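You operate a simulated robot arm through the tools that you are given. There is no shell and no other tool.

You are at the controls of a simulated robot arm. One attempt, no reset.

JOB
Set the controls near the middle of the drawer bench. At the end: the green call button is switched on; the blue call button is switched off; the grey call button is switched on; the store dial is turned to chill; whatever was shut is shut again. Leave all else as you found it, and nothing knocked over.

It is judged by the outcome, as a careful person would: the job done as asked, and still so three seconds after it is handed in. It fails if anything else is knocked over, pushed out of place, dropped, spilled or broken.

ROBOT AND FRAMES
A 6-joint arm with a two-finger parallel gripper, fixed in place. Base frame: the origin is at the foot of the arm, x ahead of it, y to its left, z up; the work surface is at about z = 0. Units: mm, rad, N and s.
With the tool pointing down near the work surface it reaches from about 240 to 580 mm from the base axis. Its first joint turns from -2.897 to 2.897 rad. Payload 1.5 kg.
The TCP is the grasp point between the finger pads, 30 mm short of the fingertips. In the tool frame z runs along the fingers and y along their closing line. Largest opening 80 mm; finger width 17, thickness 12; the body of the gripper, 40 by 82 mm, starts 80 mm behind the TCP.
Orientation is that of the tool frame in the base frame, as a unit quaternion [w, x, y, z]. With the fingers straight down and closing along the base's y, the tool's x points along the base's -x, its y along +y and its z along -z.

CONTROLS
- The arm moves only by the tool send_rows. Its argument "plan" is a list of rows, each a list of 3 entries, a list of its own where there are three numbers: the shift along the tool's x, y, z in cm, then the turn, a rotation vector about the tool's x, y, z in rad, then the gripper command, from -1 (shut) to 1 (fully open), values between in proportion. In form: [[[dx, dy, dz], [wx, wy, wz], fingers], ...]. A call has 1 to 20 rows; each row shifts and turns the commanded pose from where the row before left it, along the tool's axes as they then stand. Each row takes 0.2 s and may step no farther than 50 mm and 0.15 rad from the row before; otherwise, or with a gripper value out of range, the whole call is refused. Where a pose cannot be reached the arm comes as near as it can. A force on the tool above 40 N (or 10 N above the force at the start of the call, whichever is more), or a blocked arm, ends the call early, and 0.2 s more pass. Each finger travels about 72 mm/s and halts on what it meets, pressing with about 25 N; the grip force reading is that of the motor and also rises with nothing between the fingers. The clock runs only during rows and for 0.2 s after the last one: add rows that do not move to give the fingers time. It gives the time, the measured TCP pose, the force on the tool (base axes), the opening and the grip force at its end, in the units of the frame above (readings bear some noise), with the torque about the TCP (base axes, N m) and any sound that the robot's microphone picked up, and new pictures: "show" is both (left out), scene, wrist or none.
- Cameras (640 x 400 px; columns grow to the right, rows downward): "scene" is fixed at [215.4, 497.7, 620]; the picture's right is [-1.00, -0.06, 0.00], its down [-0.02, 0.36, -0.93] and it looks along [0.06, -0.93, -0.36] (base axes); focal length 368 px, centre (320, 200). "wrist" rides on the gripper at [72, -7, -122] in the tool frame; the picture's right is [0.09, 1.00, 0.00], its down [-0.84, 0.08, -0.54] and it looks along [-0.54, 0.05, 0.84] (tool axes); focal length 238 px, centre (320, 200). There is no depth. A picture from a camera that has moved, and an enlarged one, comes with that camera's place and axes in the base frame and with its lens. The place of the scene camera against the robot may be out by one fixed shift of up to 12 mm in any direction.
- enlarge(camera, box): a new picture of the part [left, top, right, bottom] of that camera's present view, enlarged. It takes no simulated time.
- hand_in(): hands the job in; it is judged then, once.

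Nothing tells you positions but the pictures and the camera data. Unless the task says otherwise, let go and move clear before handing in.

The tools are called after "Request:" as a command line: name --argument value ..., lists and objects as JSON in quotes. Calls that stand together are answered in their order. send_rows: Moves the arm, as the interface text tells. Its arguments: {"type":"object","properties":{"plan":{"type":"array"},"show":{"type":"string","enum":["both","scene","wrist","none"]}},"required":["plan"]} The other tools are called the same way: enlarge (camera, box) takes an enlarged picture of a part of a camera's view; hand_in () hands the job in.

At the start:

```text
time: 0.0
ee_pos: [267.8, -233.1, 353.9]
orientation: [0.001, 0.001, 1.0, 0.0]
contact_force: [-0.1, -0.5, 0.8]
wrist_torque: [0.01, 0.01, -0.02]
width: 79.8
finger_force: 0.0
```

scene: 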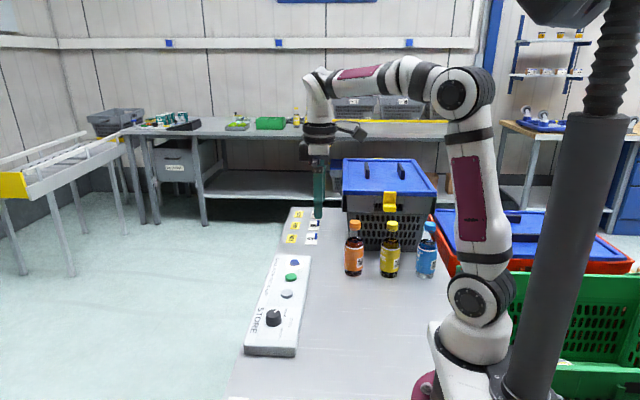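
wrist: 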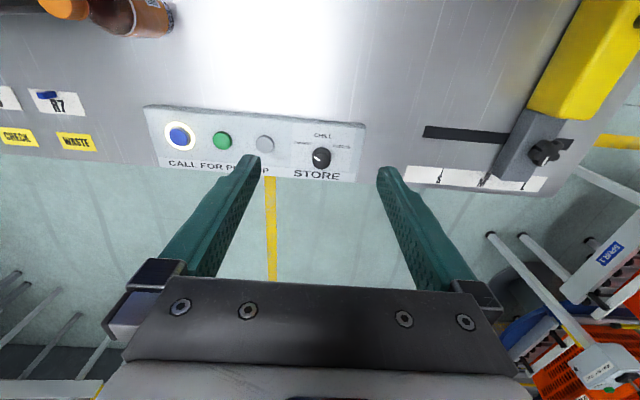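

I see a control panel with three round buttons (blue, green, grey) and a store dial; the blue one appears lit in the wrist view. I'll enlarge both views before moving.

Request:
enlarge --camera "wrist" --box '[130, 90, 380, 200]'

Request:
enlarge --camera "scene" --box '[220, 200, 460, 370]'

Request:
enlarge --camera "wrist" --box '[280, 110, 370, 190]'

```text
2.56 times, centred on (255, 145) of wrist
camera zoom: at [195.8, -239.5, 475.5], right [-0.09, 1.0, 0.0], down [0.84, 0.08, 0.54], along [0.54, 0.05, -0.84], focal length 610 px, centre (486, 341)
```

zoom: 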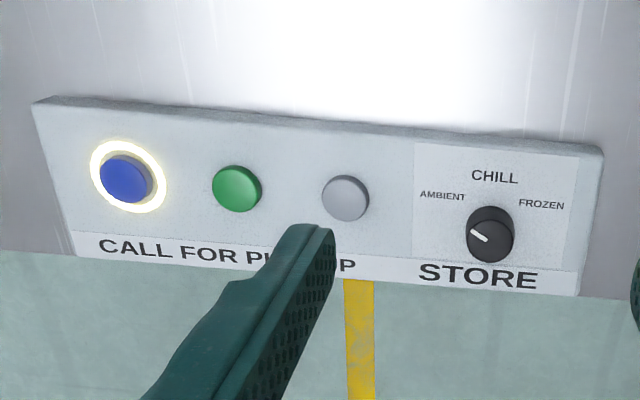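

```text
2.35 times, centred on (340, 285) of scene
camera zoom: at [215.4, 497.7, 620.0], right [-1.0, -0.06, 0.0], down [-0.02, 0.36, -0.93], along [0.06, -0.93, -0.36], focal length 866 px, centre (273, 0)
```

zoom: 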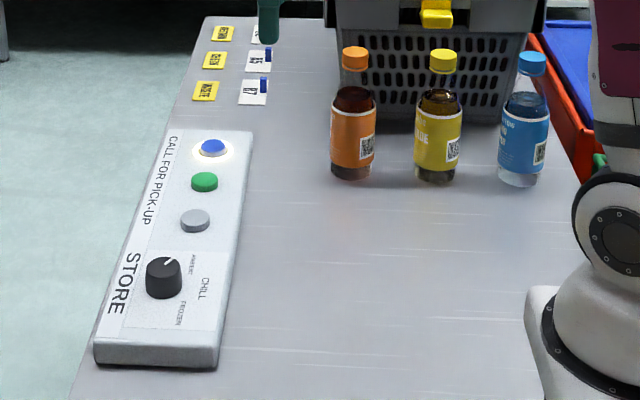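

```text
5.00 times, centred on (325, 150) of wrist
camera zoom: at [195.8, -239.5, 475.5], right [-0.09, 1.0, 0.0], down [0.84, 0.08, 0.54], along [0.54, 0.05, -0.84], focal length 1192 px, centre (295, 450)
```

zoom: 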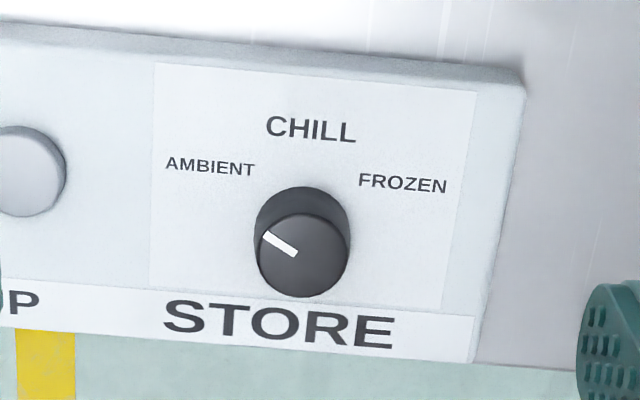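

The blue button's ring is lit (on), green and grey are dark, and the dial points to AMBIENT. I place them at roughly blue (362,-492), green (363,-412), grey (363,-332) and dial (378,-219). Next I move closer with the wrist camera to fix the positions and heights.

Request:
send_rows --plan '[[[-1.64, -1.34, 2.68], [0, 0, 0], 1], [[-1.64, -1.34, 2.68], [0, 0, 0], 1], [[-1.64, -1.34, 2.68], [0, 0, 0], 1], [[-1.64, -1.34, 2.68], [0, 0, 0], 1], [[-1.64, -1.34, 2.68], [0, 0, 0], 1], [[0, 0, 0], [0, 0, 0], 1]]'

```text
time: 1.4
ee_pos: [350.2, -300.2, 219.7]
orientation: [0.0, 0.002, 1.0, -0.001]
contact_force: [-0.1, 0.4, 0.2]
wrist_torque: [-0.01, 0.02, 0.01]
width: 79.8
finger_force: 0.0
camera wrist: at [278.0, -306.6, 341.2], right [-0.09, 1.0, 0.0], down [0.84, 0.08, 0.54], along [0.54, 0.05, -0.84], focal length 238 px, centre (320, 200)
```

scene: 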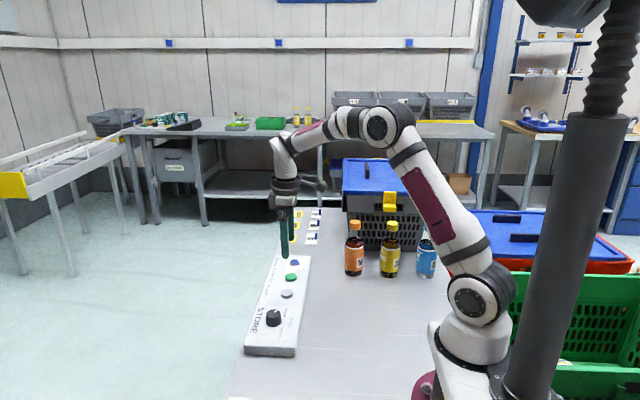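
wrist: 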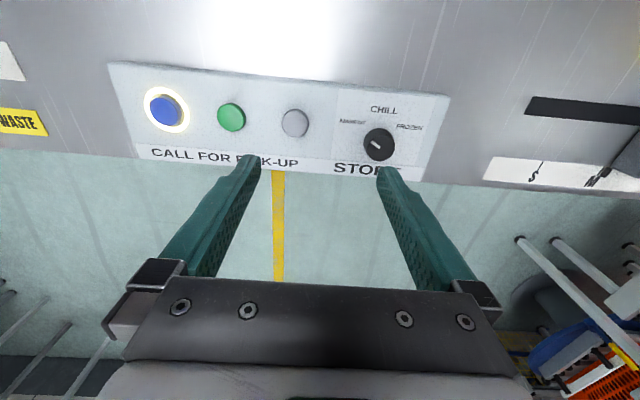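

Request:
enlarge --camera "wrist" --box '[100, 50, 280, 170]'

Request:
enlarge --camera "wrist" --box '[270, 70, 460, 190]'

Request:
enlarge --camera "scene" --box '[230, 240, 330, 360]'

```text
3.33 times, centred on (190, 110) of wrist
camera zoom: at [278.0, -306.6, 341.2], right [-0.09, 1.0, 0.0], down [0.84, 0.08, 0.54], along [0.54, 0.05, -0.84], focal length 794 px, centre (753, 500)
```

zoom: 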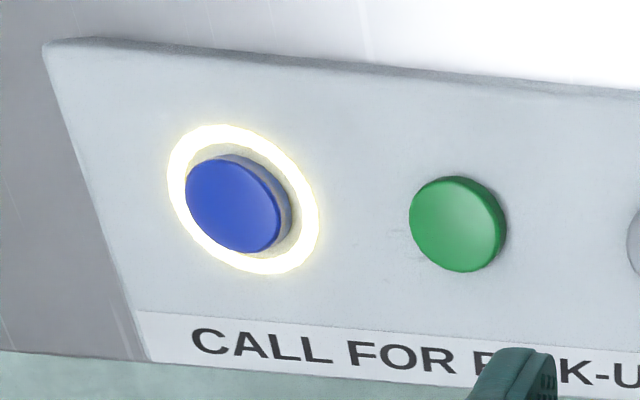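

```text
3.33 times, centred on (365, 130) of wrist
camera zoom: at [278.0, -306.6, 341.2], right [-0.09, 1.0, 0.0], down [0.84, 0.08, 0.54], along [0.54, 0.05, -0.84], focal length 794 px, centre (170, 433)
```

zoom: 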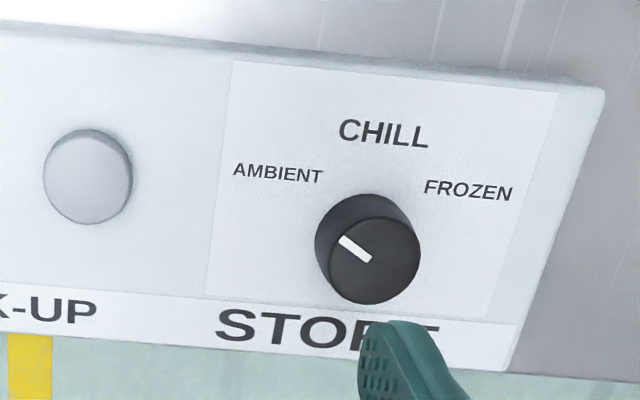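

```text
3.33 times, centred on (280, 300) of scene
camera zoom: at [215.4, 497.7, 620.0], right [-1.0, -0.06, 0.0], down [-0.02, 0.36, -0.93], along [0.06, -0.93, -0.36], focal length 1226 px, centre (453, -133)
```

zoom: 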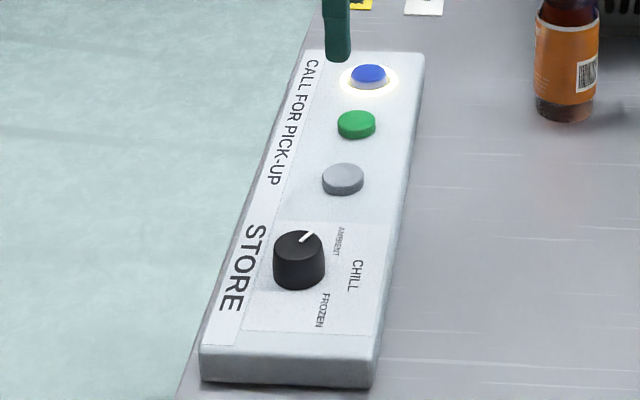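

Triangulating the two wrist views gives grey (362,-331), green (362,-411) and blue (362,-492), with cap tops at about z=35, and the dial top at (378,-220,53). I'll close the fingers and come down above the grey button.

Request:
send_rows --plan '[[[-0.3, -0.77, 2.5], [0, 0, 0], -1], [[-0.3, -0.77, 3.0], [0, 0, 0], -1], [[-0.3, -0.77, 3.0], [0, 0, 0], -1], [[-0.28, -0.77, 2.5], [0, 0, 0], -1], [[0, 0, 2.0], [0, 0, 0], -1], [[0, 0, 0], [0, 0, 0], -1]]'

```text
time: 2.8
ee_pos: [360.8, -331.5, 90.7]
orientation: [0.001, 0.0, 1.0, 0.0]
contact_force: [0.1, -0.3, 0.2]
wrist_torque: [0.01, 0.0, 0.03]
width: 0.0
finger_force: 21.2
camera wrist: at [289.4, -337.0, 211.5], right [-0.09, 1.0, 0.0], down [0.84, 0.08, 0.54], along [0.54, 0.05, -0.84], focal length 238 px, centre (320, 200)
```

scene: 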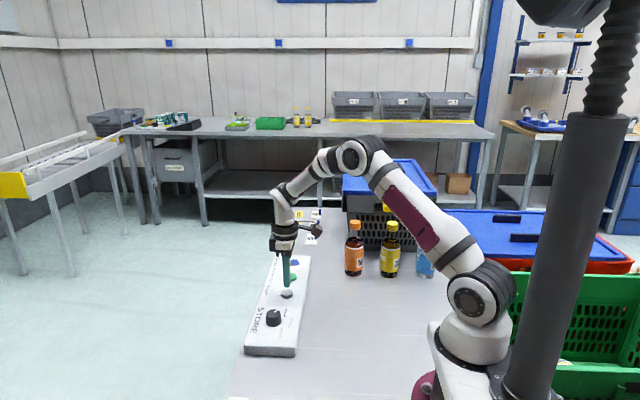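
wrist: 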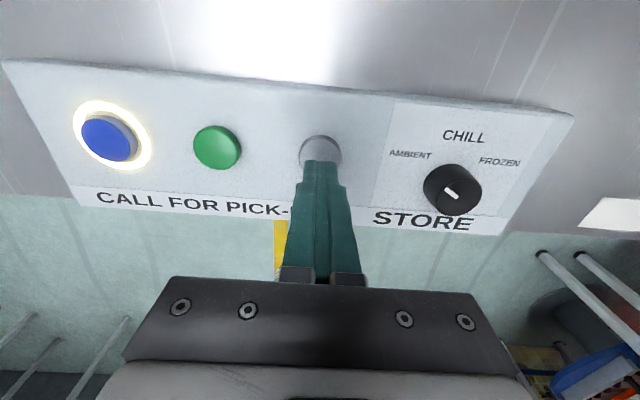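

The closed fingertips hang above the grey button, as planned. Next I lower slowly onto it and watch force and sound.

Request:
send_rows --plan '[[[0, 0, 0.6], [0, 0, 0], -1], [[0, 0, 0.6], [0, 0, 0], -1], [[0, 0, 0.5], [0, 0, 0], -1], [[0, 0, 0.3], [0, 0, 0], -1], [[0, 0, 0.2], [0, 0, 0], -1], [[0, 0, 0.2], [0, 0, 0], -1], [[0, 0, 0], [0, 0, 0], -1]]'

```text
time: 4.4
ee_pos: [360.7, -331.7, 65.3]
orientation: [0.001, 0.0, 1.0, 0.001]
contact_force: [-2.0, 4.1, 10.7]
wrist_torque: [0.12, 0.03, -0.02]
width: 0.5
finger_force: 21.9
heard: click
camera wrist: at [289.7, -337.2, 187.7], right [-0.09, 1.0, 0.0], down [0.84, 0.08, 0.54], along [0.54, 0.05, -0.84], focal length 238 px, centre (320, 200)
```

scene: 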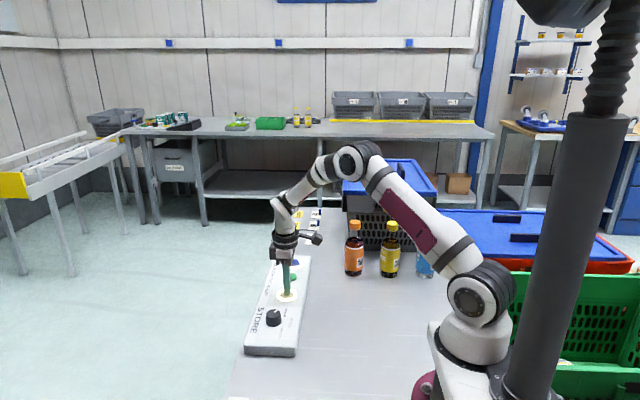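
wrist: 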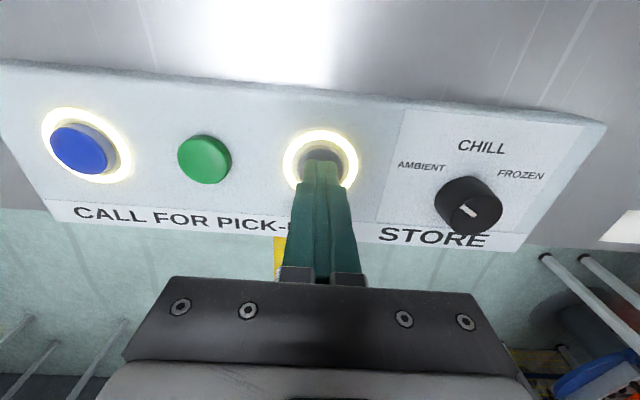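

A click was heard and the grey ring is now lit. I'll lift off and move over the green button.

Request:
send_rows --plan '[[[0, 0, -1.0], [0, 0, 0], -1], [[0, 0, -1.5], [0, 0, 0], -1], [[-0.03, -2.0, -0.5], [0, 0, 0], -1], [[-0.03, -2.0, 0], [0, 0, 0], -1], [[-0.03, -2.0, 0], [0, 0, 0], -1], [[-0.03, -1.95, 0], [0, 0, 0], -1], [[0, 0, 0], [0, 0, 0], -1]]'

```text
time: 6.0
ee_pos: [360.8, -410.1, 96.4]
orientation: [0.001, 0.001, 1.0, 0.0]
contact_force: [0.7, 0.0, 0.5]
wrist_torque: [0.0, -0.03, 0.0]
width: 0.0
finger_force: 21.4
camera wrist: at [290.1, -417.2, 217.4], right [-0.09, 1.0, 0.0], down [0.84, 0.08, 0.54], along [0.54, 0.05, -0.84], focal length 238 px, centre (320, 200)
```

scene: 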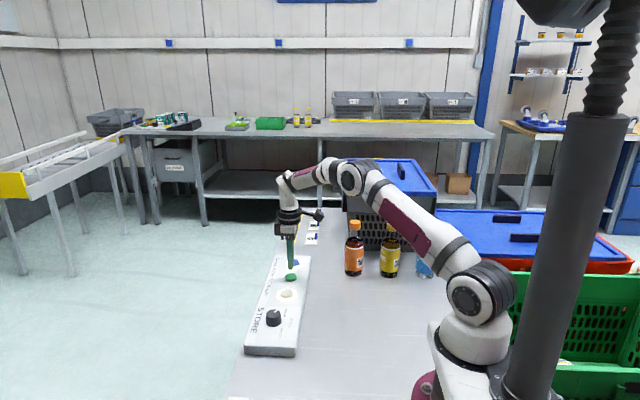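
wrist: 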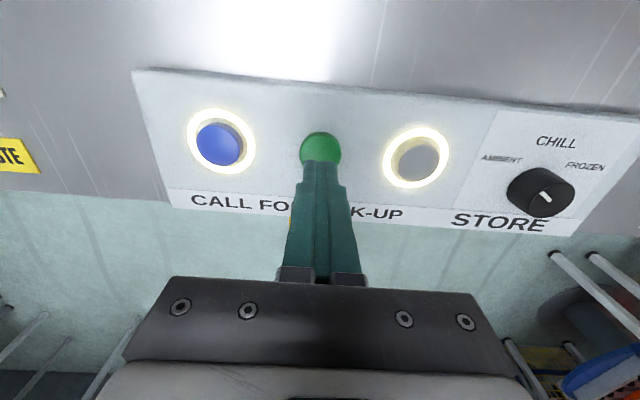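

The fingertips are above the green button. I'll press it the same way.

Request:
send_rows --plan '[[[0, 0, 0.7], [0, 0, 0], -1], [[0, 0, 0.7], [0, 0, 0], -1], [[0, 0, 0.6], [0, 0, 0], -1], [[0, 0, 0.4], [0, 0, 0], -1], [[0, 0, 0.2], [0, 0, 0], -1], [[0, 0, 0.2], [0, 0, 0], -1], [[0, 0, 0.2], [0, 0, 0], -1], [[0, 0, 0], [0, 0, 0], -1]]'

```text
time: 7.8
ee_pos: [362.5, -409.6, 65.9]
orientation: [0.001, 0.002, 1.0, 0.0]
contact_force: [-3.3, 1.3, 10.9]
wrist_torque: [0.11, 0.08, -0.1]
width: 0.1
finger_force: 21.1
heard: click
camera wrist: at [291.0, -417.0, 187.6], right [-0.09, 1.0, 0.0], down [0.84, 0.08, 0.54], along [0.54, 0.05, -0.84], focal length 238 px, centre (320, 200)
```

scene: 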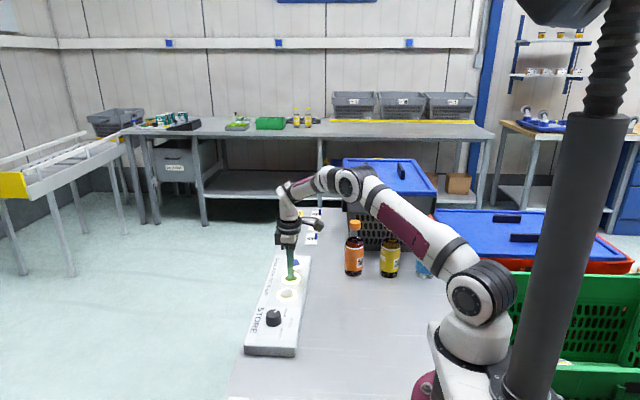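
wrist: 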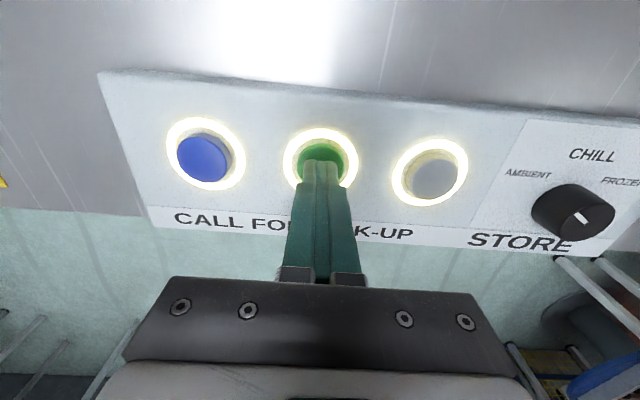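

The green ring is lit too. The blue button is about 611 mm out, so I'll lift and tilt the fingers outward by 0.3 rad before reaching for it.

Request:
send_rows --plan '[[[0, 0, -1.0], [0, 0, 0], -1], [[0, 0, -2.0], [0, 0, 0], -1], [[0, 0, -1.0], [0.0604, -0.0445, 0], -1], [[0, 0, 0], [0.0604, -0.0445, 0], -1], [[0, 0, 0], [0.0604, -0.0445, 0], -1], [[0, 0, 0], [0.0604, -0.0445, 0], -1], [[0, 0, 0], [0, 0, 0], -1]]'

```text
time: 9.4
ee_pos: [362.5, -409.9, 107.3]
orientation: [0.089, 0.002, 0.989, -0.12]
contact_force: [0.4, 0.1, -0.1]
wrist_torque: [0.01, 0.0, -0.04]
width: 0.1
finger_force: 21.2
camera wrist: at [270.5, -389.0, 211.1], right [-0.07, 0.96, -0.25], down [0.73, 0.22, 0.65], along [0.68, -0.14, -0.72], focal length 238 px, centre (320, 200)
```

scene: 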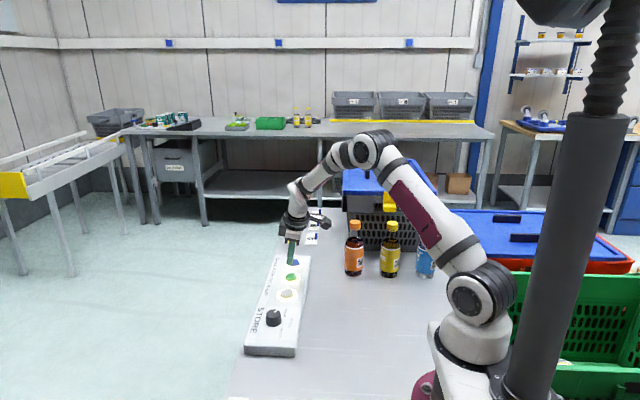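
wrist: 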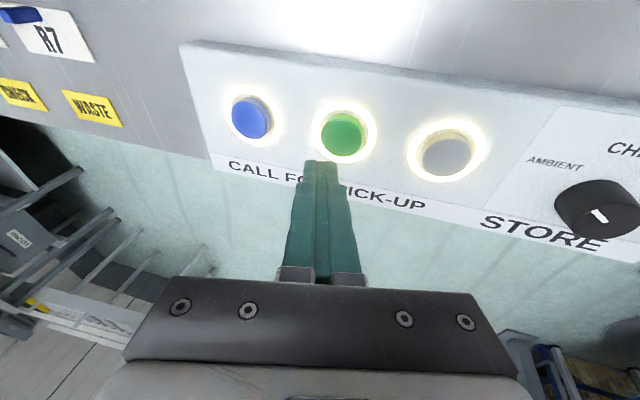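

The tilt came out as wanted and the tips are clear of the panel. Now I'll slide over toward the blue button at constant height.

Request:
send_rows --plan '[[[0.12, -1.895, 0.45], [0, 0, 0], -1], [[0.12, -1.895, 0.45], [0, 0, 0], -1], [[0.12, -1.895, 0.45], [0, 0, 0], -1], [[0.12, -1.895, 0.45], [0, 0, 0], -1], [[0, 0, 0], [0, 0, 0], -1]]'

```text
time: 10.6
ee_pos: [358.8, -488.0, 105.3]
orientation: [0.089, 0.001, 0.989, -0.121]
contact_force: [0.1, 0.1, 0.1]
wrist_torque: [0.01, 0.01, 0.03]
width: 0.0
finger_force: 21.3
camera wrist: at [266.9, -467.1, 210.7], right [-0.07, 0.96, -0.25], down [0.73, 0.22, 0.65], along [0.68, -0.14, -0.72], focal length 238 px, centre (320, 200)
```

scene: 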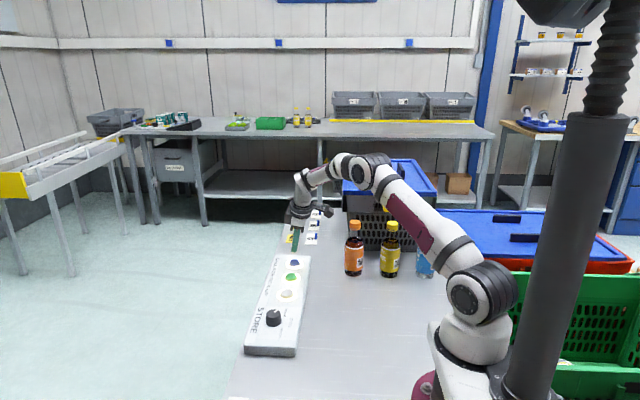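
wrist: 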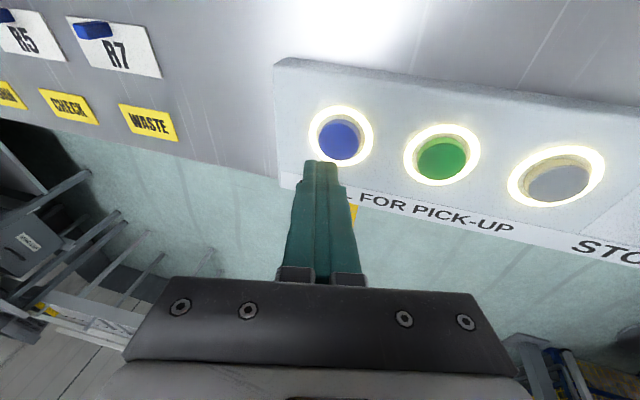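

The tips are above the blue button with the pose reached as commanded. I'll descend straight down in base axes until the lowest edge is just above the cap.

Request:
send_rows --plan '[[[0.14, 0.19, 0.764], [0, 0, 0], -1], [[0.14, 0.19, 0.764], [0, 0, 0], -1], [[0.14, 0.19, 0.764], [0, 0, 0], -1], [[0.105, 0.143, 0.573], [0, 0, 0], -1], [[0, 0, 0], [0, 0, 0], -1]]' --show "wrist"

```text
time: 11.8
ee_pos: [358.9, -487.4, 76.1]
orientation: [0.089, 0.001, 0.989, -0.12]
contact_force: [0.5, 0.5, -0.1]
wrist_torque: [-0.02, 0.0, -0.04]
width: 0.2
finger_force: 21.4
camera wrist: at [267.1, -466.8, 181.1], right [-0.07, 0.96, -0.25], down [0.73, 0.22, 0.65], along [0.68, -0.14, -0.72], focal length 238 px, centre (320, 200)
```

wrist: 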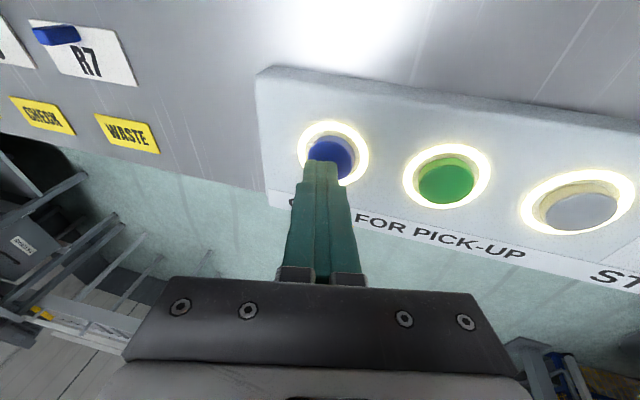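

The lowest fingertip edge is about 8 mm above the blue cap, within its outline. I'll press slowly in 2 mm steps.

Request:
send_rows --plan '[[[0.035, 0.0476, 0.191], [0, 0, 0], -1], [[0.035, 0.0476, 0.191], [0, 0, 0], -1], [[0.035, 0.0476, 0.191], [0, 0, 0], -1], [[0.035, 0.0476, 0.191], [0, 0, 0], -1], [[0, 0, 0], [0, 0, 0], -1]]' --show "wrist"

```text
time: 13.0
ee_pos: [359.2, -487.9, 69.3]
orientation: [0.09, 0.002, 0.989, -0.12]
contact_force: [0.4, -0.1, 4.0]
wrist_torque: [0.0, 0.0, 0.0]
width: 0.1
finger_force: 21.0
heard: click
camera wrist: at [266.9, -467.1, 173.6], right [-0.07, 0.96, -0.25], down [0.73, 0.22, 0.65], along [0.68, -0.14, -0.72], focal length 238 px, centre (320, 200)
```

wrist: 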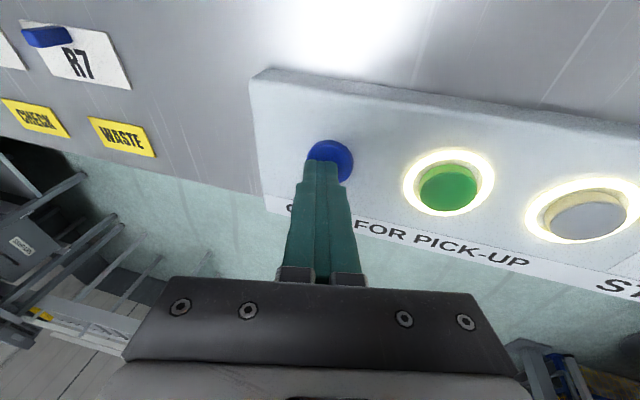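

A click was heard and the blue ring went dark. I'll lift straight up, go back inward and undo the tilt.

Request:
send_rows --plan '[[[-0.175, -0.238, -0.955], [0, 0, 0], -1], [[-0.263, -0.357, -1.433], [0, 0, 0], -1], [[-0.263, -0.357, -1.433], [0, 0, 0], -1], [[-0.12, 1.895, -0.45], [0, 0, 0], -1], [[-0.12, 1.895, -0.45], [0, 0, 0], -1], [[-0.12, 1.895, -0.45], [0, 0, 0], -1], [[-0.12, 1.895, -0.45], [0, 0, 0], -1], [[0, 0, 0], [-0.0604, 0.0445, 0], -1], [[0, 0, 0], [-0.0604, 0.0445, 0], -1], [[0, 0, 0], [-0.0604, 0.0445, 0], -1], [[0, 0, 0], [-0.0604, 0.0445, 0], -1], [[0, 0, 0], [0, 0, 0], -1]]'

```text
time: 15.6
ee_pos: [362.8, -410.2, 107.9]
orientation: [0.0, 0.001, 1.0, -0.001]
contact_force: [1.0, 0.4, 0.8]
wrist_torque: [0.03, 0.02, 0.0]
width: 0.0
finger_force: 21.1
camera wrist: at [290.2, -417.0, 229.6], right [-0.09, 1.0, 0.0], down [0.84, 0.08, 0.54], along [0.54, 0.05, -0.84], focal length 238 px, centre (320, 200)
```

scene: 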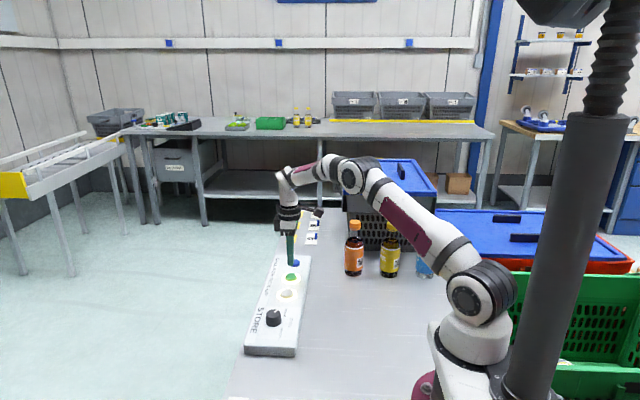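
wrist: 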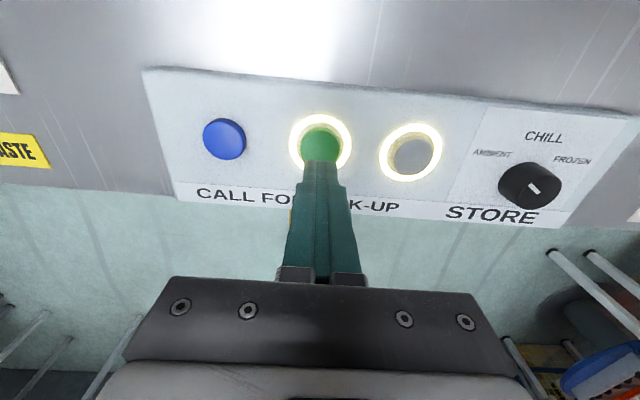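

Blue is off and green and grey are lit, so only the dial remains. I'll go up and over to the dial with the fingers opening.

Request:
send_rows --plan '[[[-0.304, 3.8, -0.64], [0, 0, 0], -1], [[-0.304, 3.8, -0.64], [0, 0, 0], -0.5], [[-0.304, 3.8, -0.64], [0, 0, 0], 0], [[-0.304, 3.8, -0.64], [0, 0, 0], 0.5], [[-0.304, 3.8, -0.64], [0, 0, 0], 1], [[0, 0, 0], [0, 0, 0], 1], [[0, 0, 0], [0, 0, 0], 1]]'

Request:
enlarge --camera "wrist" --box '[240, 80, 400, 180]'

```text
time: 17.2
ee_pos: [378.0, -221.1, 139.5]
orientation: [0.001, 0.001, 1.0, 0.0]
contact_force: [0.1, 0.4, 1.1]
wrist_torque: [0.02, 0.05, -0.01]
width: 79.9
finger_force: 0.1
camera wrist: at [306.5, -226.8, 261.4], right [-0.09, 1.0, 0.0], down [0.84, 0.08, 0.54], along [0.54, 0.05, -0.84], focal length 238 px, centre (320, 200)
```

scene: 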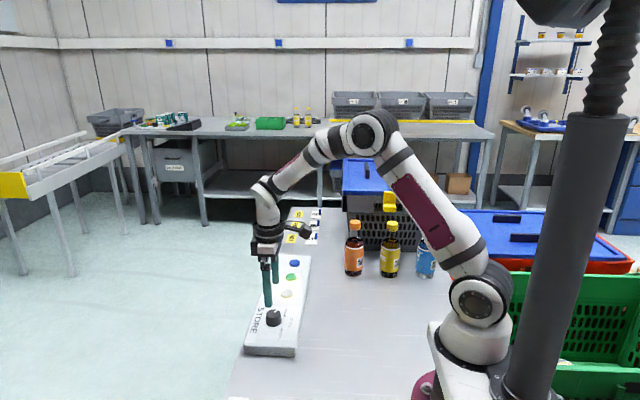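
wrist: 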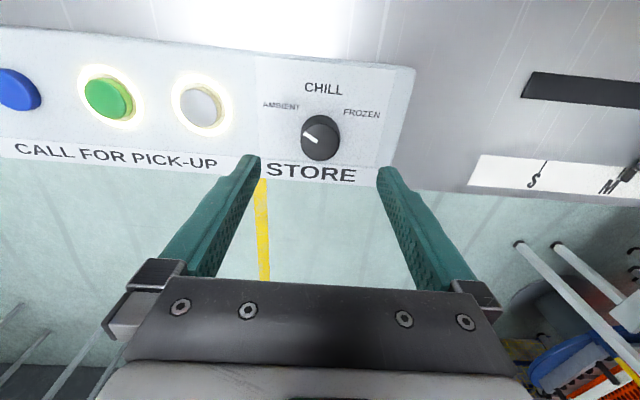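

```text
4.00 times, centred on (320, 130) of wrist
camera zoom: at [306.5, -226.8, 261.4], right [-0.09, 1.0, 0.0], down [0.84, 0.08, 0.54], along [0.54, 0.05, -0.84], focal length 953 px, centre (320, 480)
```

zoom: 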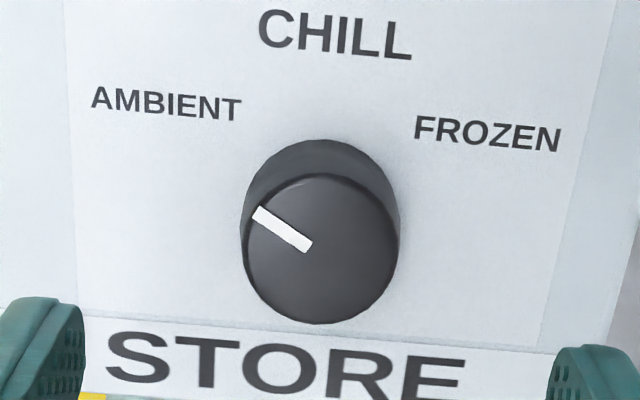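

The knob top is centred at about (378.4,-219.7) and needs a 60° clockwise turn, seen from above, to reach CHILL. I'll pre-rotate the gripper the other way by 0.5 rad and lower partway around the knob.

Request:
send_rows --plan '[[[-0.04, 0.13, 0], [0, 0, -0.125], 1], [[0, 0, 0.5], [0, 0, -0.125], 1], [[0, 0, 1.0], [0, 0, -0.125], 1], [[0, 0, 1.5], [0, 0, -0.125], 1], [[0, 0, 1.5], [0, 0, 0], 1], [[0, 0, 0], [0, 0, 0], 1]]'

Request:
enlarge --camera "scene" --box '[220, 220, 340, 360]'

```text
time: 18.6
ee_pos: [378.0, -219.4, 95.5]
orientation: [0.001, -0.248, 0.969, 0.0]
contact_force: [0.3, -0.2, -0.3]
wrist_torque: [0.0, 0.02, -0.01]
width: 80.2
finger_force: 0.0
camera wrist: at [318.8, -259.4, 216.5], right [-0.56, 0.83, 0.0], down [0.7, 0.47, 0.54], along [0.45, 0.3, -0.84], focal length 238 px, centre (320, 200)
```

scene: 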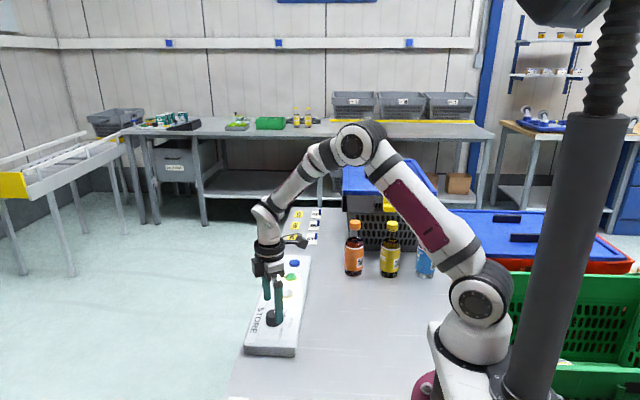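
wrist: 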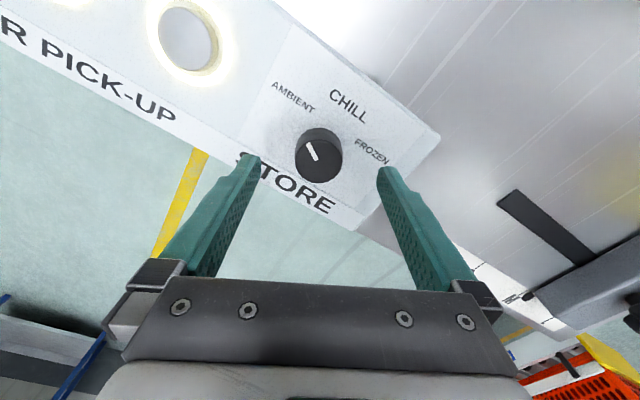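

```text
2.86 times, centred on (280, 290) of scene
camera zoom: at [215.4, 497.7, 620.0], right [-1.0, -0.06, 0.0], down [-0.02, 0.36, -0.93], along [0.06, -0.93, -0.36], focal length 1051 px, centre (434, -57)
```

zoom: 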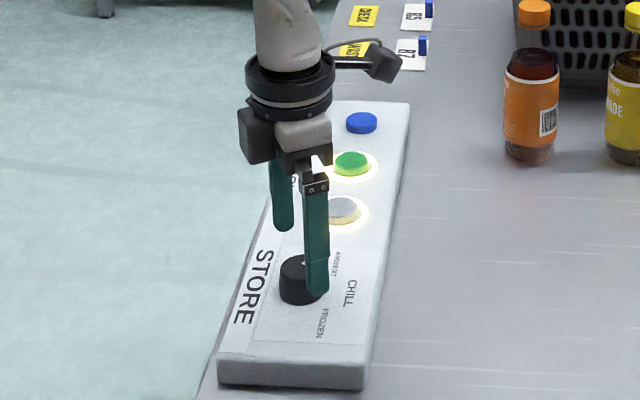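

The open fingers straddle the knob symmetrically. I'll lower until the tips are about 10 mm above the panel, then close.

Request:
send_rows --plan '[[[0, 0, 1.0], [0, 0, 0], 1], [[0, 0, 1.0], [0, 0, 0], 1], [[0, 0, 0.5], [0, 0, 0], 1], [[0, 0, 0.4], [0, 0, 0], 1], [[0, 0, 0], [0, 0, 0], 1]]' --show "wrist"

Request:
enlarge --camera "wrist" --box '[220, 80, 420, 205]'

Request:
enlarge --camera "scene" --box '[220, 220, 340, 360]'

```text
time: 19.8
ee_pos: [376.5, -218.7, 65.9]
orientation: [0.0, -0.246, 0.969, 0.0]
contact_force: [-0.4, 0.2, 0.3]
wrist_torque: [-0.02, 0.0, -0.01]
width: 80.1
finger_force: 0.0
camera wrist: at [318.2, -259.4, 187.7], right [-0.56, 0.83, 0.0], down [0.7, 0.47, 0.54], along [0.45, 0.3, -0.84], focal length 238 px, centre (320, 200)
```

wrist: 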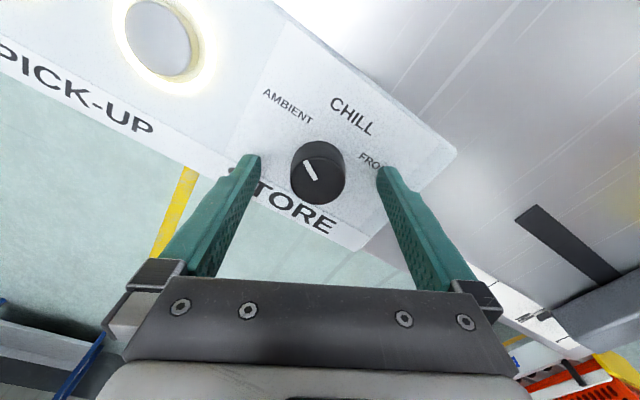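

```text
3.20 times, centred on (320, 142) of wrist
camera zoom: at [318.2, -259.4, 187.7], right [-0.56, 0.83, 0.0], down [0.7, 0.47, 0.54], along [0.45, 0.3, -0.84], focal length 763 px, centre (320, 384)
```

zoom: 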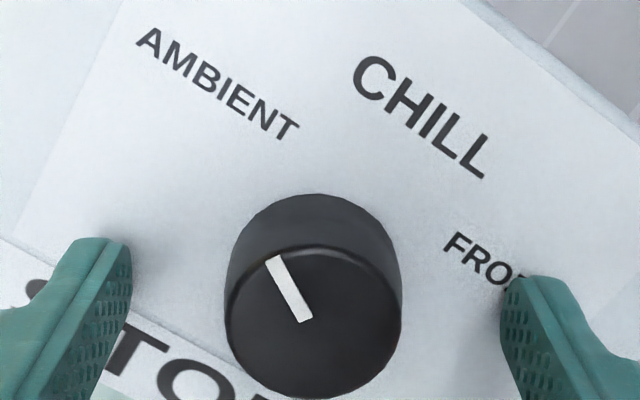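

```text
2.86 times, centred on (280, 290) of scene
camera zoom: at [215.4, 497.7, 620.0], right [-1.0, -0.06, 0.0], down [-0.02, 0.36, -0.93], along [0.06, -0.93, -0.36], focal length 1051 px, centre (434, -57)
```

zoom: 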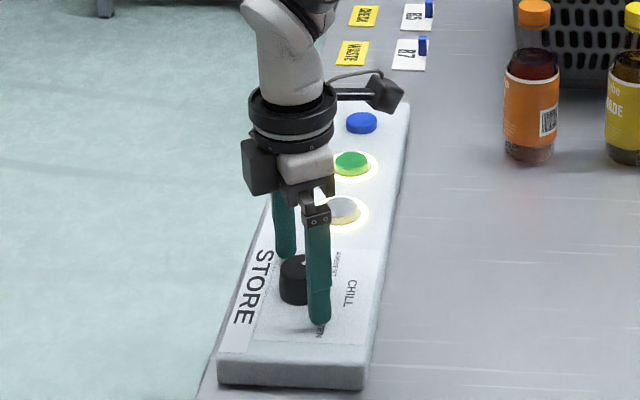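

The fingers hang evenly around the knob at about z=66. I'll close on it and check the grip.

Request:
send_rows --plan '[[[0, 0, 0], [0, 0, 0], 0.3], [[0, 0, 0], [0, 0, 0], -0.2], [[0, 0, 0], [0, 0, 0], -0.6], [[0, 0, 0], [0, 0, 0], -1], [[0, 0, 0], [0, 0, 0], -1]]'

Request:
enlarge --camera "wrist" --box '[220, 80, 420, 205]'

```text
time: 21.0
ee_pos: [377.6, -220.3, 66.1]
orientation: [0.001, -0.247, 0.969, -0.002]
contact_force: [11.1, -23.2, -8.9]
wrist_torque: [-0.7, -0.39, -0.01]
width: 36.6
finger_force: 43.2
camera wrist: at [318.5, -260.2, 188.1], right [-0.56, 0.83, 0.0], down [0.7, 0.47, 0.54], along [0.45, 0.3, -0.84], focal length 238 px, centre (320, 200)
```

scene: 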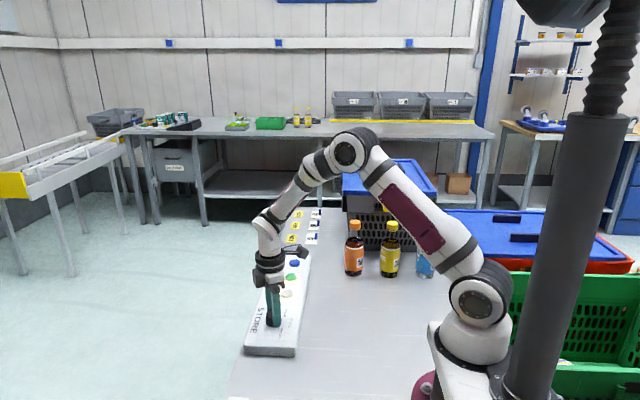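
wrist: 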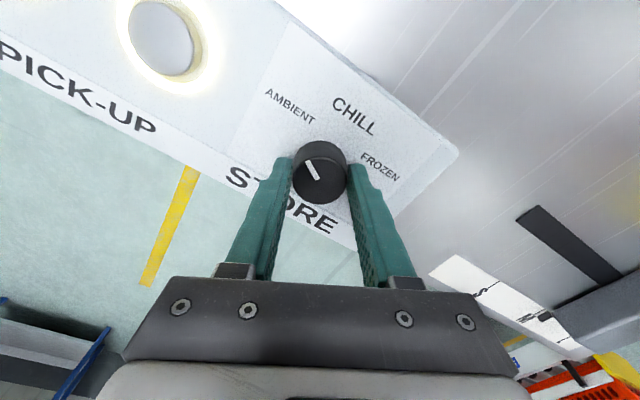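

```text
3.20 times, centred on (320, 142) of wrist
camera zoom: at [318.5, -260.2, 188.1], right [-0.56, 0.83, 0.0], down [0.7, 0.47, 0.54], along [0.45, 0.3, -0.84], focal length 763 px, centre (320, 384)
```

zoom: 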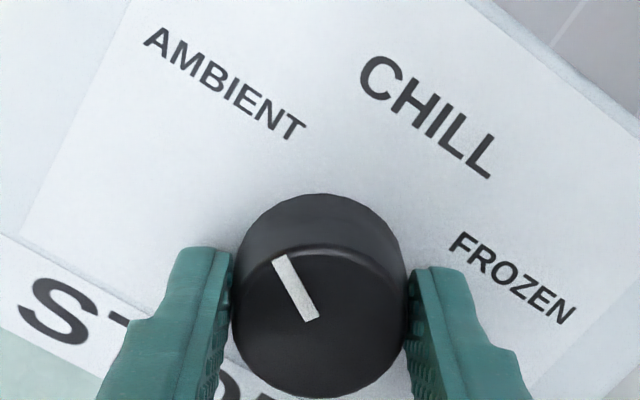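

The knob is gripped (opening 36.6 mm), but there is a side load showing I'm about 1 mm off along the closing line. I'll nudge along the tool's -y to balance it.

Request:
send_rows --plan '[[[0, -0.07, 0], [0, 0, 0], -1], [[0, 0, 0], [0, 0, 0], -1]]' --show "none"

```text
time: 21.6
ee_pos: [378.5, -219.5, 65.8]
orientation: [0.001, -0.246, 0.969, 0.0]
contact_force: [5.6, -22.8, 4.4]
wrist_torque: [-0.64, -0.25, -0.05]
width: 36.4
finger_force: 43.3
```

The side load barely dropped. I'll nudge a further 1 mm in the same direction and read again.

Request:
send_rows --plan '[[[0, -0.1, 0], [0, 0, 0], -1], [[0, 0, 0], [0, 0, 0], -1]]' --show "none"

```text
time: 22.2
ee_pos: [377.8, -220.0, 66.1]
orientation: [0.001, -0.246, 0.969, -0.001]
contact_force: [-6.4, -8.5, 28.3]
wrist_torque: [-0.31, 0.35, 0.0]
width: 36.6
finger_force: 43.1
```

The side load is nearly balanced but a vertical load has built up in the grip. I'll release slightly and regrip from this better-centred position.

Request:
send_rows --plan '[[[0, 0, 0], [0, 0, 0], 0.2], [[0, 0, 0], [0, 0, 0], 0.2], [[0, 0, 0], [0, 0, 0], 0.2]]' --show "none"

Request:
send_rows --plan '[[[0, 0, 0], [0, 0, 0], 0.0], [[0, 0, 0], [0, 0, 0], -0.1], [[0, 0, 0], [0, 0, 0], -0.2], [[0, 0, 0], [0, 0, 0], -0.4], [[0, 0, 0], [0, 0, 0], -1], [[0, 0, 0], [0, 0, 0], -1]]' --show "wrist"

```text
time: 23.0
ee_pos: [378.7, -220.6, 66.7]
orientation: [0.0, -0.246, 0.969, 0.0]
contact_force: [-0.2, -0.6, 0.0]
wrist_torque: [0.0, 0.0, -0.02]
width: 48.2
finger_force: 0.0
```

```text
time: 24.4
ee_pos: [378.9, -220.2, 65.8]
orientation: [-0.001, -0.246, 0.969, 0.0]
contact_force: [-5.2, 10.2, 4.5]
wrist_torque: [0.28, 0.21, -0.07]
width: 36.5
finger_force: 43.1
camera wrist: at [318.9, -260.7, 187.6], right [-0.56, 0.83, 0.0], down [0.7, 0.47, 0.54], along [0.45, 0.3, -0.84], focal length 238 px, centre (320, 200)
```

wrist: 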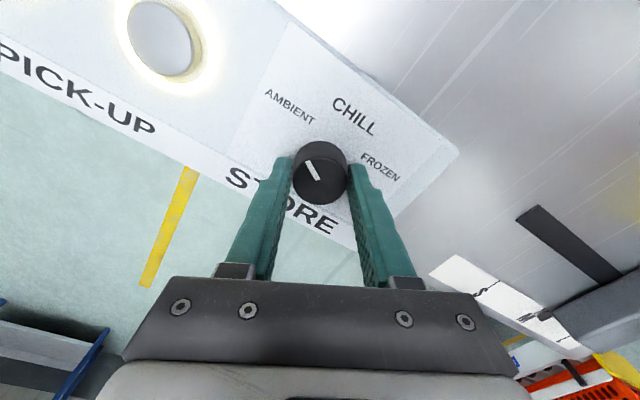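

The regrip is well balanced now, with about 11 N of side load. I'll turn clockwise as seen from above (+ about tool z), halfway first.

Request:
send_rows --plan '[[[0, 0, 0], [0, 0, 0.08], -1], [[0, 0, 0], [0, 0, 0.1], -1], [[0, 0, 0], [0, 0, 0.1], -1], [[0, 0, 0], [0, 0, 0.1], -1], [[0, 0, 0], [0, 0, 0.1], -1], [[0, 0, 0], [0, 0, 0], -1]]'

Request:
enlarge --camera "wrist" --box '[220, 80, 420, 205]'

```text
time: 25.8
ee_pos: [378.8, -219.4, 66.4]
orientation: [0.0, -0.008, 1.0, 0.0]
contact_force: [-9.5, 13.2, -1.7]
wrist_torque: [0.38, 0.63, -0.01]
width: 36.7
finger_force: 42.9
camera wrist: at [307.3, -228.3, 187.7], right [-0.11, 0.99, 0.0], down [0.84, 0.09, 0.54], along [0.54, 0.06, -0.84], focal length 238 px, centre (320, 200)
```

scene: 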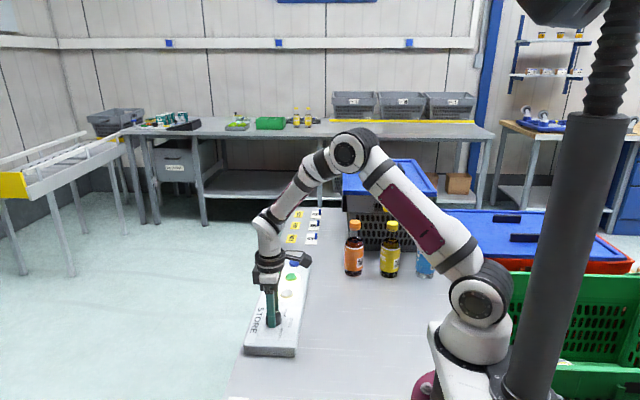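
wrist: 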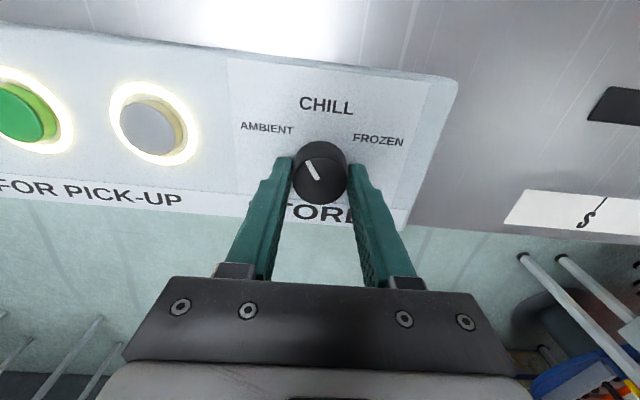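

```text
3.20 times, centred on (320, 142) of wrist
camera zoom: at [307.3, -228.3, 187.7], right [-0.11, 0.99, 0.0], down [0.84, 0.09, 0.54], along [0.54, 0.06, -0.84], focal length 763 px, centre (320, 384)
```

zoom: 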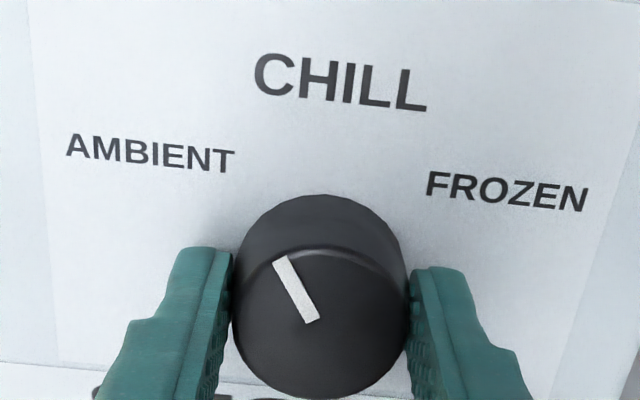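

The knob follows the grip without slip, and the marker is now about 30° short of CHILL. I'll turn the remaining 0.52 rad.

Request:
send_rows --plan '[[[0, 0, 0], [0, 0, 0.1], -1], [[0, 0, 0], [0, 0, 0.1], -1], [[0, 0, 0], [0, 0, 0.1], -1], [[0, 0, 0], [0, 0, 0.1], -1], [[0, 0, 0], [0, 0, 0.1], -1], [[0, 0, 0], [0, 0, 0.03], -1], [[0, 0, 0], [0, 0, 0], -1]]'

Request:
enlarge --camera "wrist" --box '[220, 80, 420, 205]'

```text
time: 27.4
ee_pos: [378.6, -220.4, 66.0]
orientation: [0.0, 0.254, 0.967, 0.0]
contact_force: [-11.1, 25.7, 5.1]
wrist_torque: [0.73, 0.28, -0.01]
width: 36.4
finger_force: 43.0
camera wrist: at [313.1, -190.9, 187.7], right [0.41, 0.91, 0.0], down [0.77, -0.34, 0.54], along [0.49, -0.22, -0.84], focal length 238 px, centre (320, 200)
```

scene: 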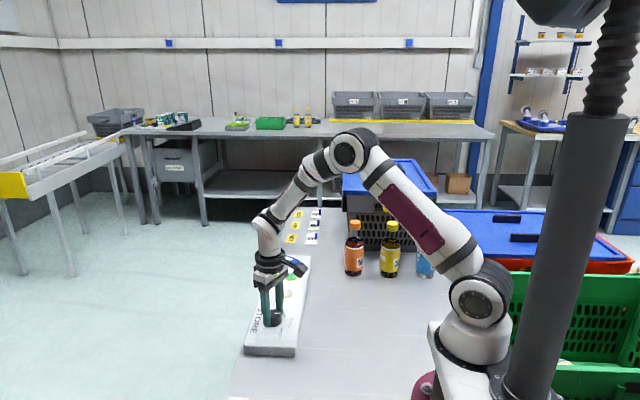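
wrist: 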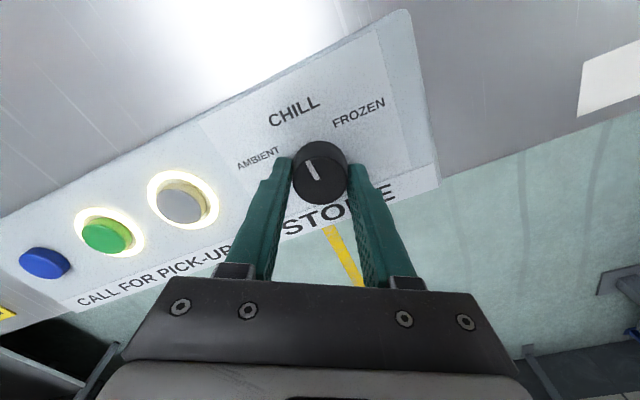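

```text
3.20 times, centred on (320, 142) of wrist
camera zoom: at [313.1, -190.9, 187.7], right [0.41, 0.91, 0.0], down [0.77, -0.34, 0.54], along [0.49, -0.22, -0.84], focal length 763 px, centre (320, 384)
```

zoom: 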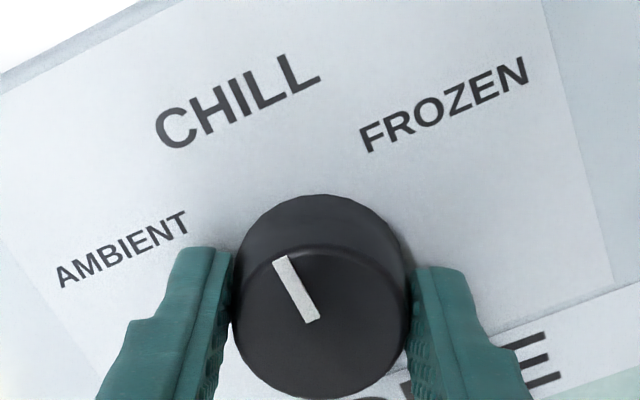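

The marker now points straight along -x at CHILL. I'll release the knob and check that it stays.

Request:
send_rows --plan '[[[0, 0, 0], [0, 0, 0], 0.0], [[0, 0, 0], [0, 0, 0], 0.4], [[0, 0, 0], [0, 0, 0], 0.8], [[0, 0, 0], [0, 0, 0], 0.8], [[0, 0, 0], [0, 0, 0], 0.8]]'

Request:
enlarge --camera "wrist" --box '[220, 80, 420, 205]'

```text
time: 28.6
ee_pos: [380.1, -220.3, 66.0]
orientation: [0.001, 0.252, 0.968, -0.001]
contact_force: [0.3, 0.2, 0.0]
wrist_torque: [0.0, -0.01, 0.02]
width: 72.0
finger_force: 0.1
camera wrist: at [313.1, -191.4, 187.6], right [0.41, 0.91, 0.0], down [0.77, -0.34, 0.54], along [0.5, -0.22, -0.84], focal length 238 px, centre (320, 200)
```

scene: 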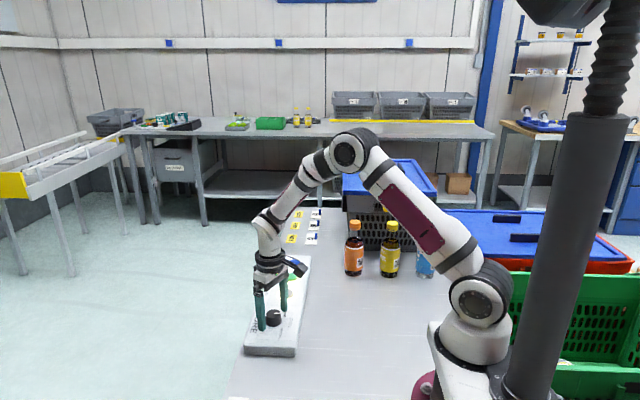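
wrist: 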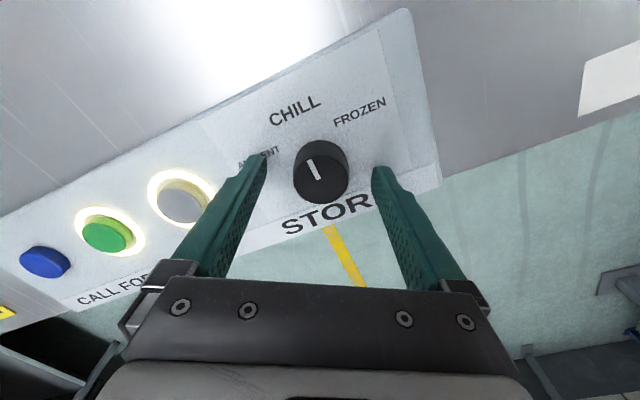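

```text
3.20 times, centred on (320, 142) of wrist
camera zoom: at [313.1, -191.4, 187.6], right [0.41, 0.91, 0.0], down [0.77, -0.34, 0.54], along [0.5, -0.22, -0.84], focal length 763 px, centre (320, 384)
```

zoom: 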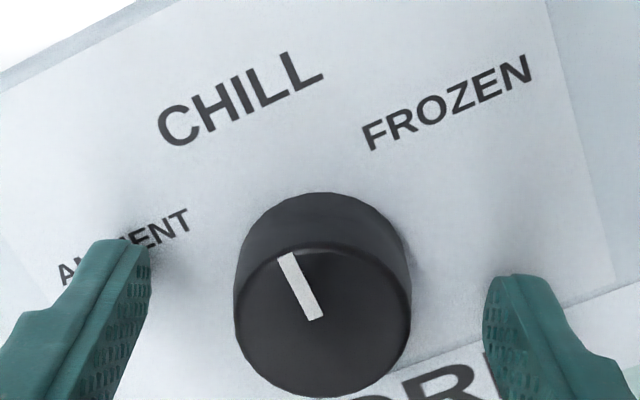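

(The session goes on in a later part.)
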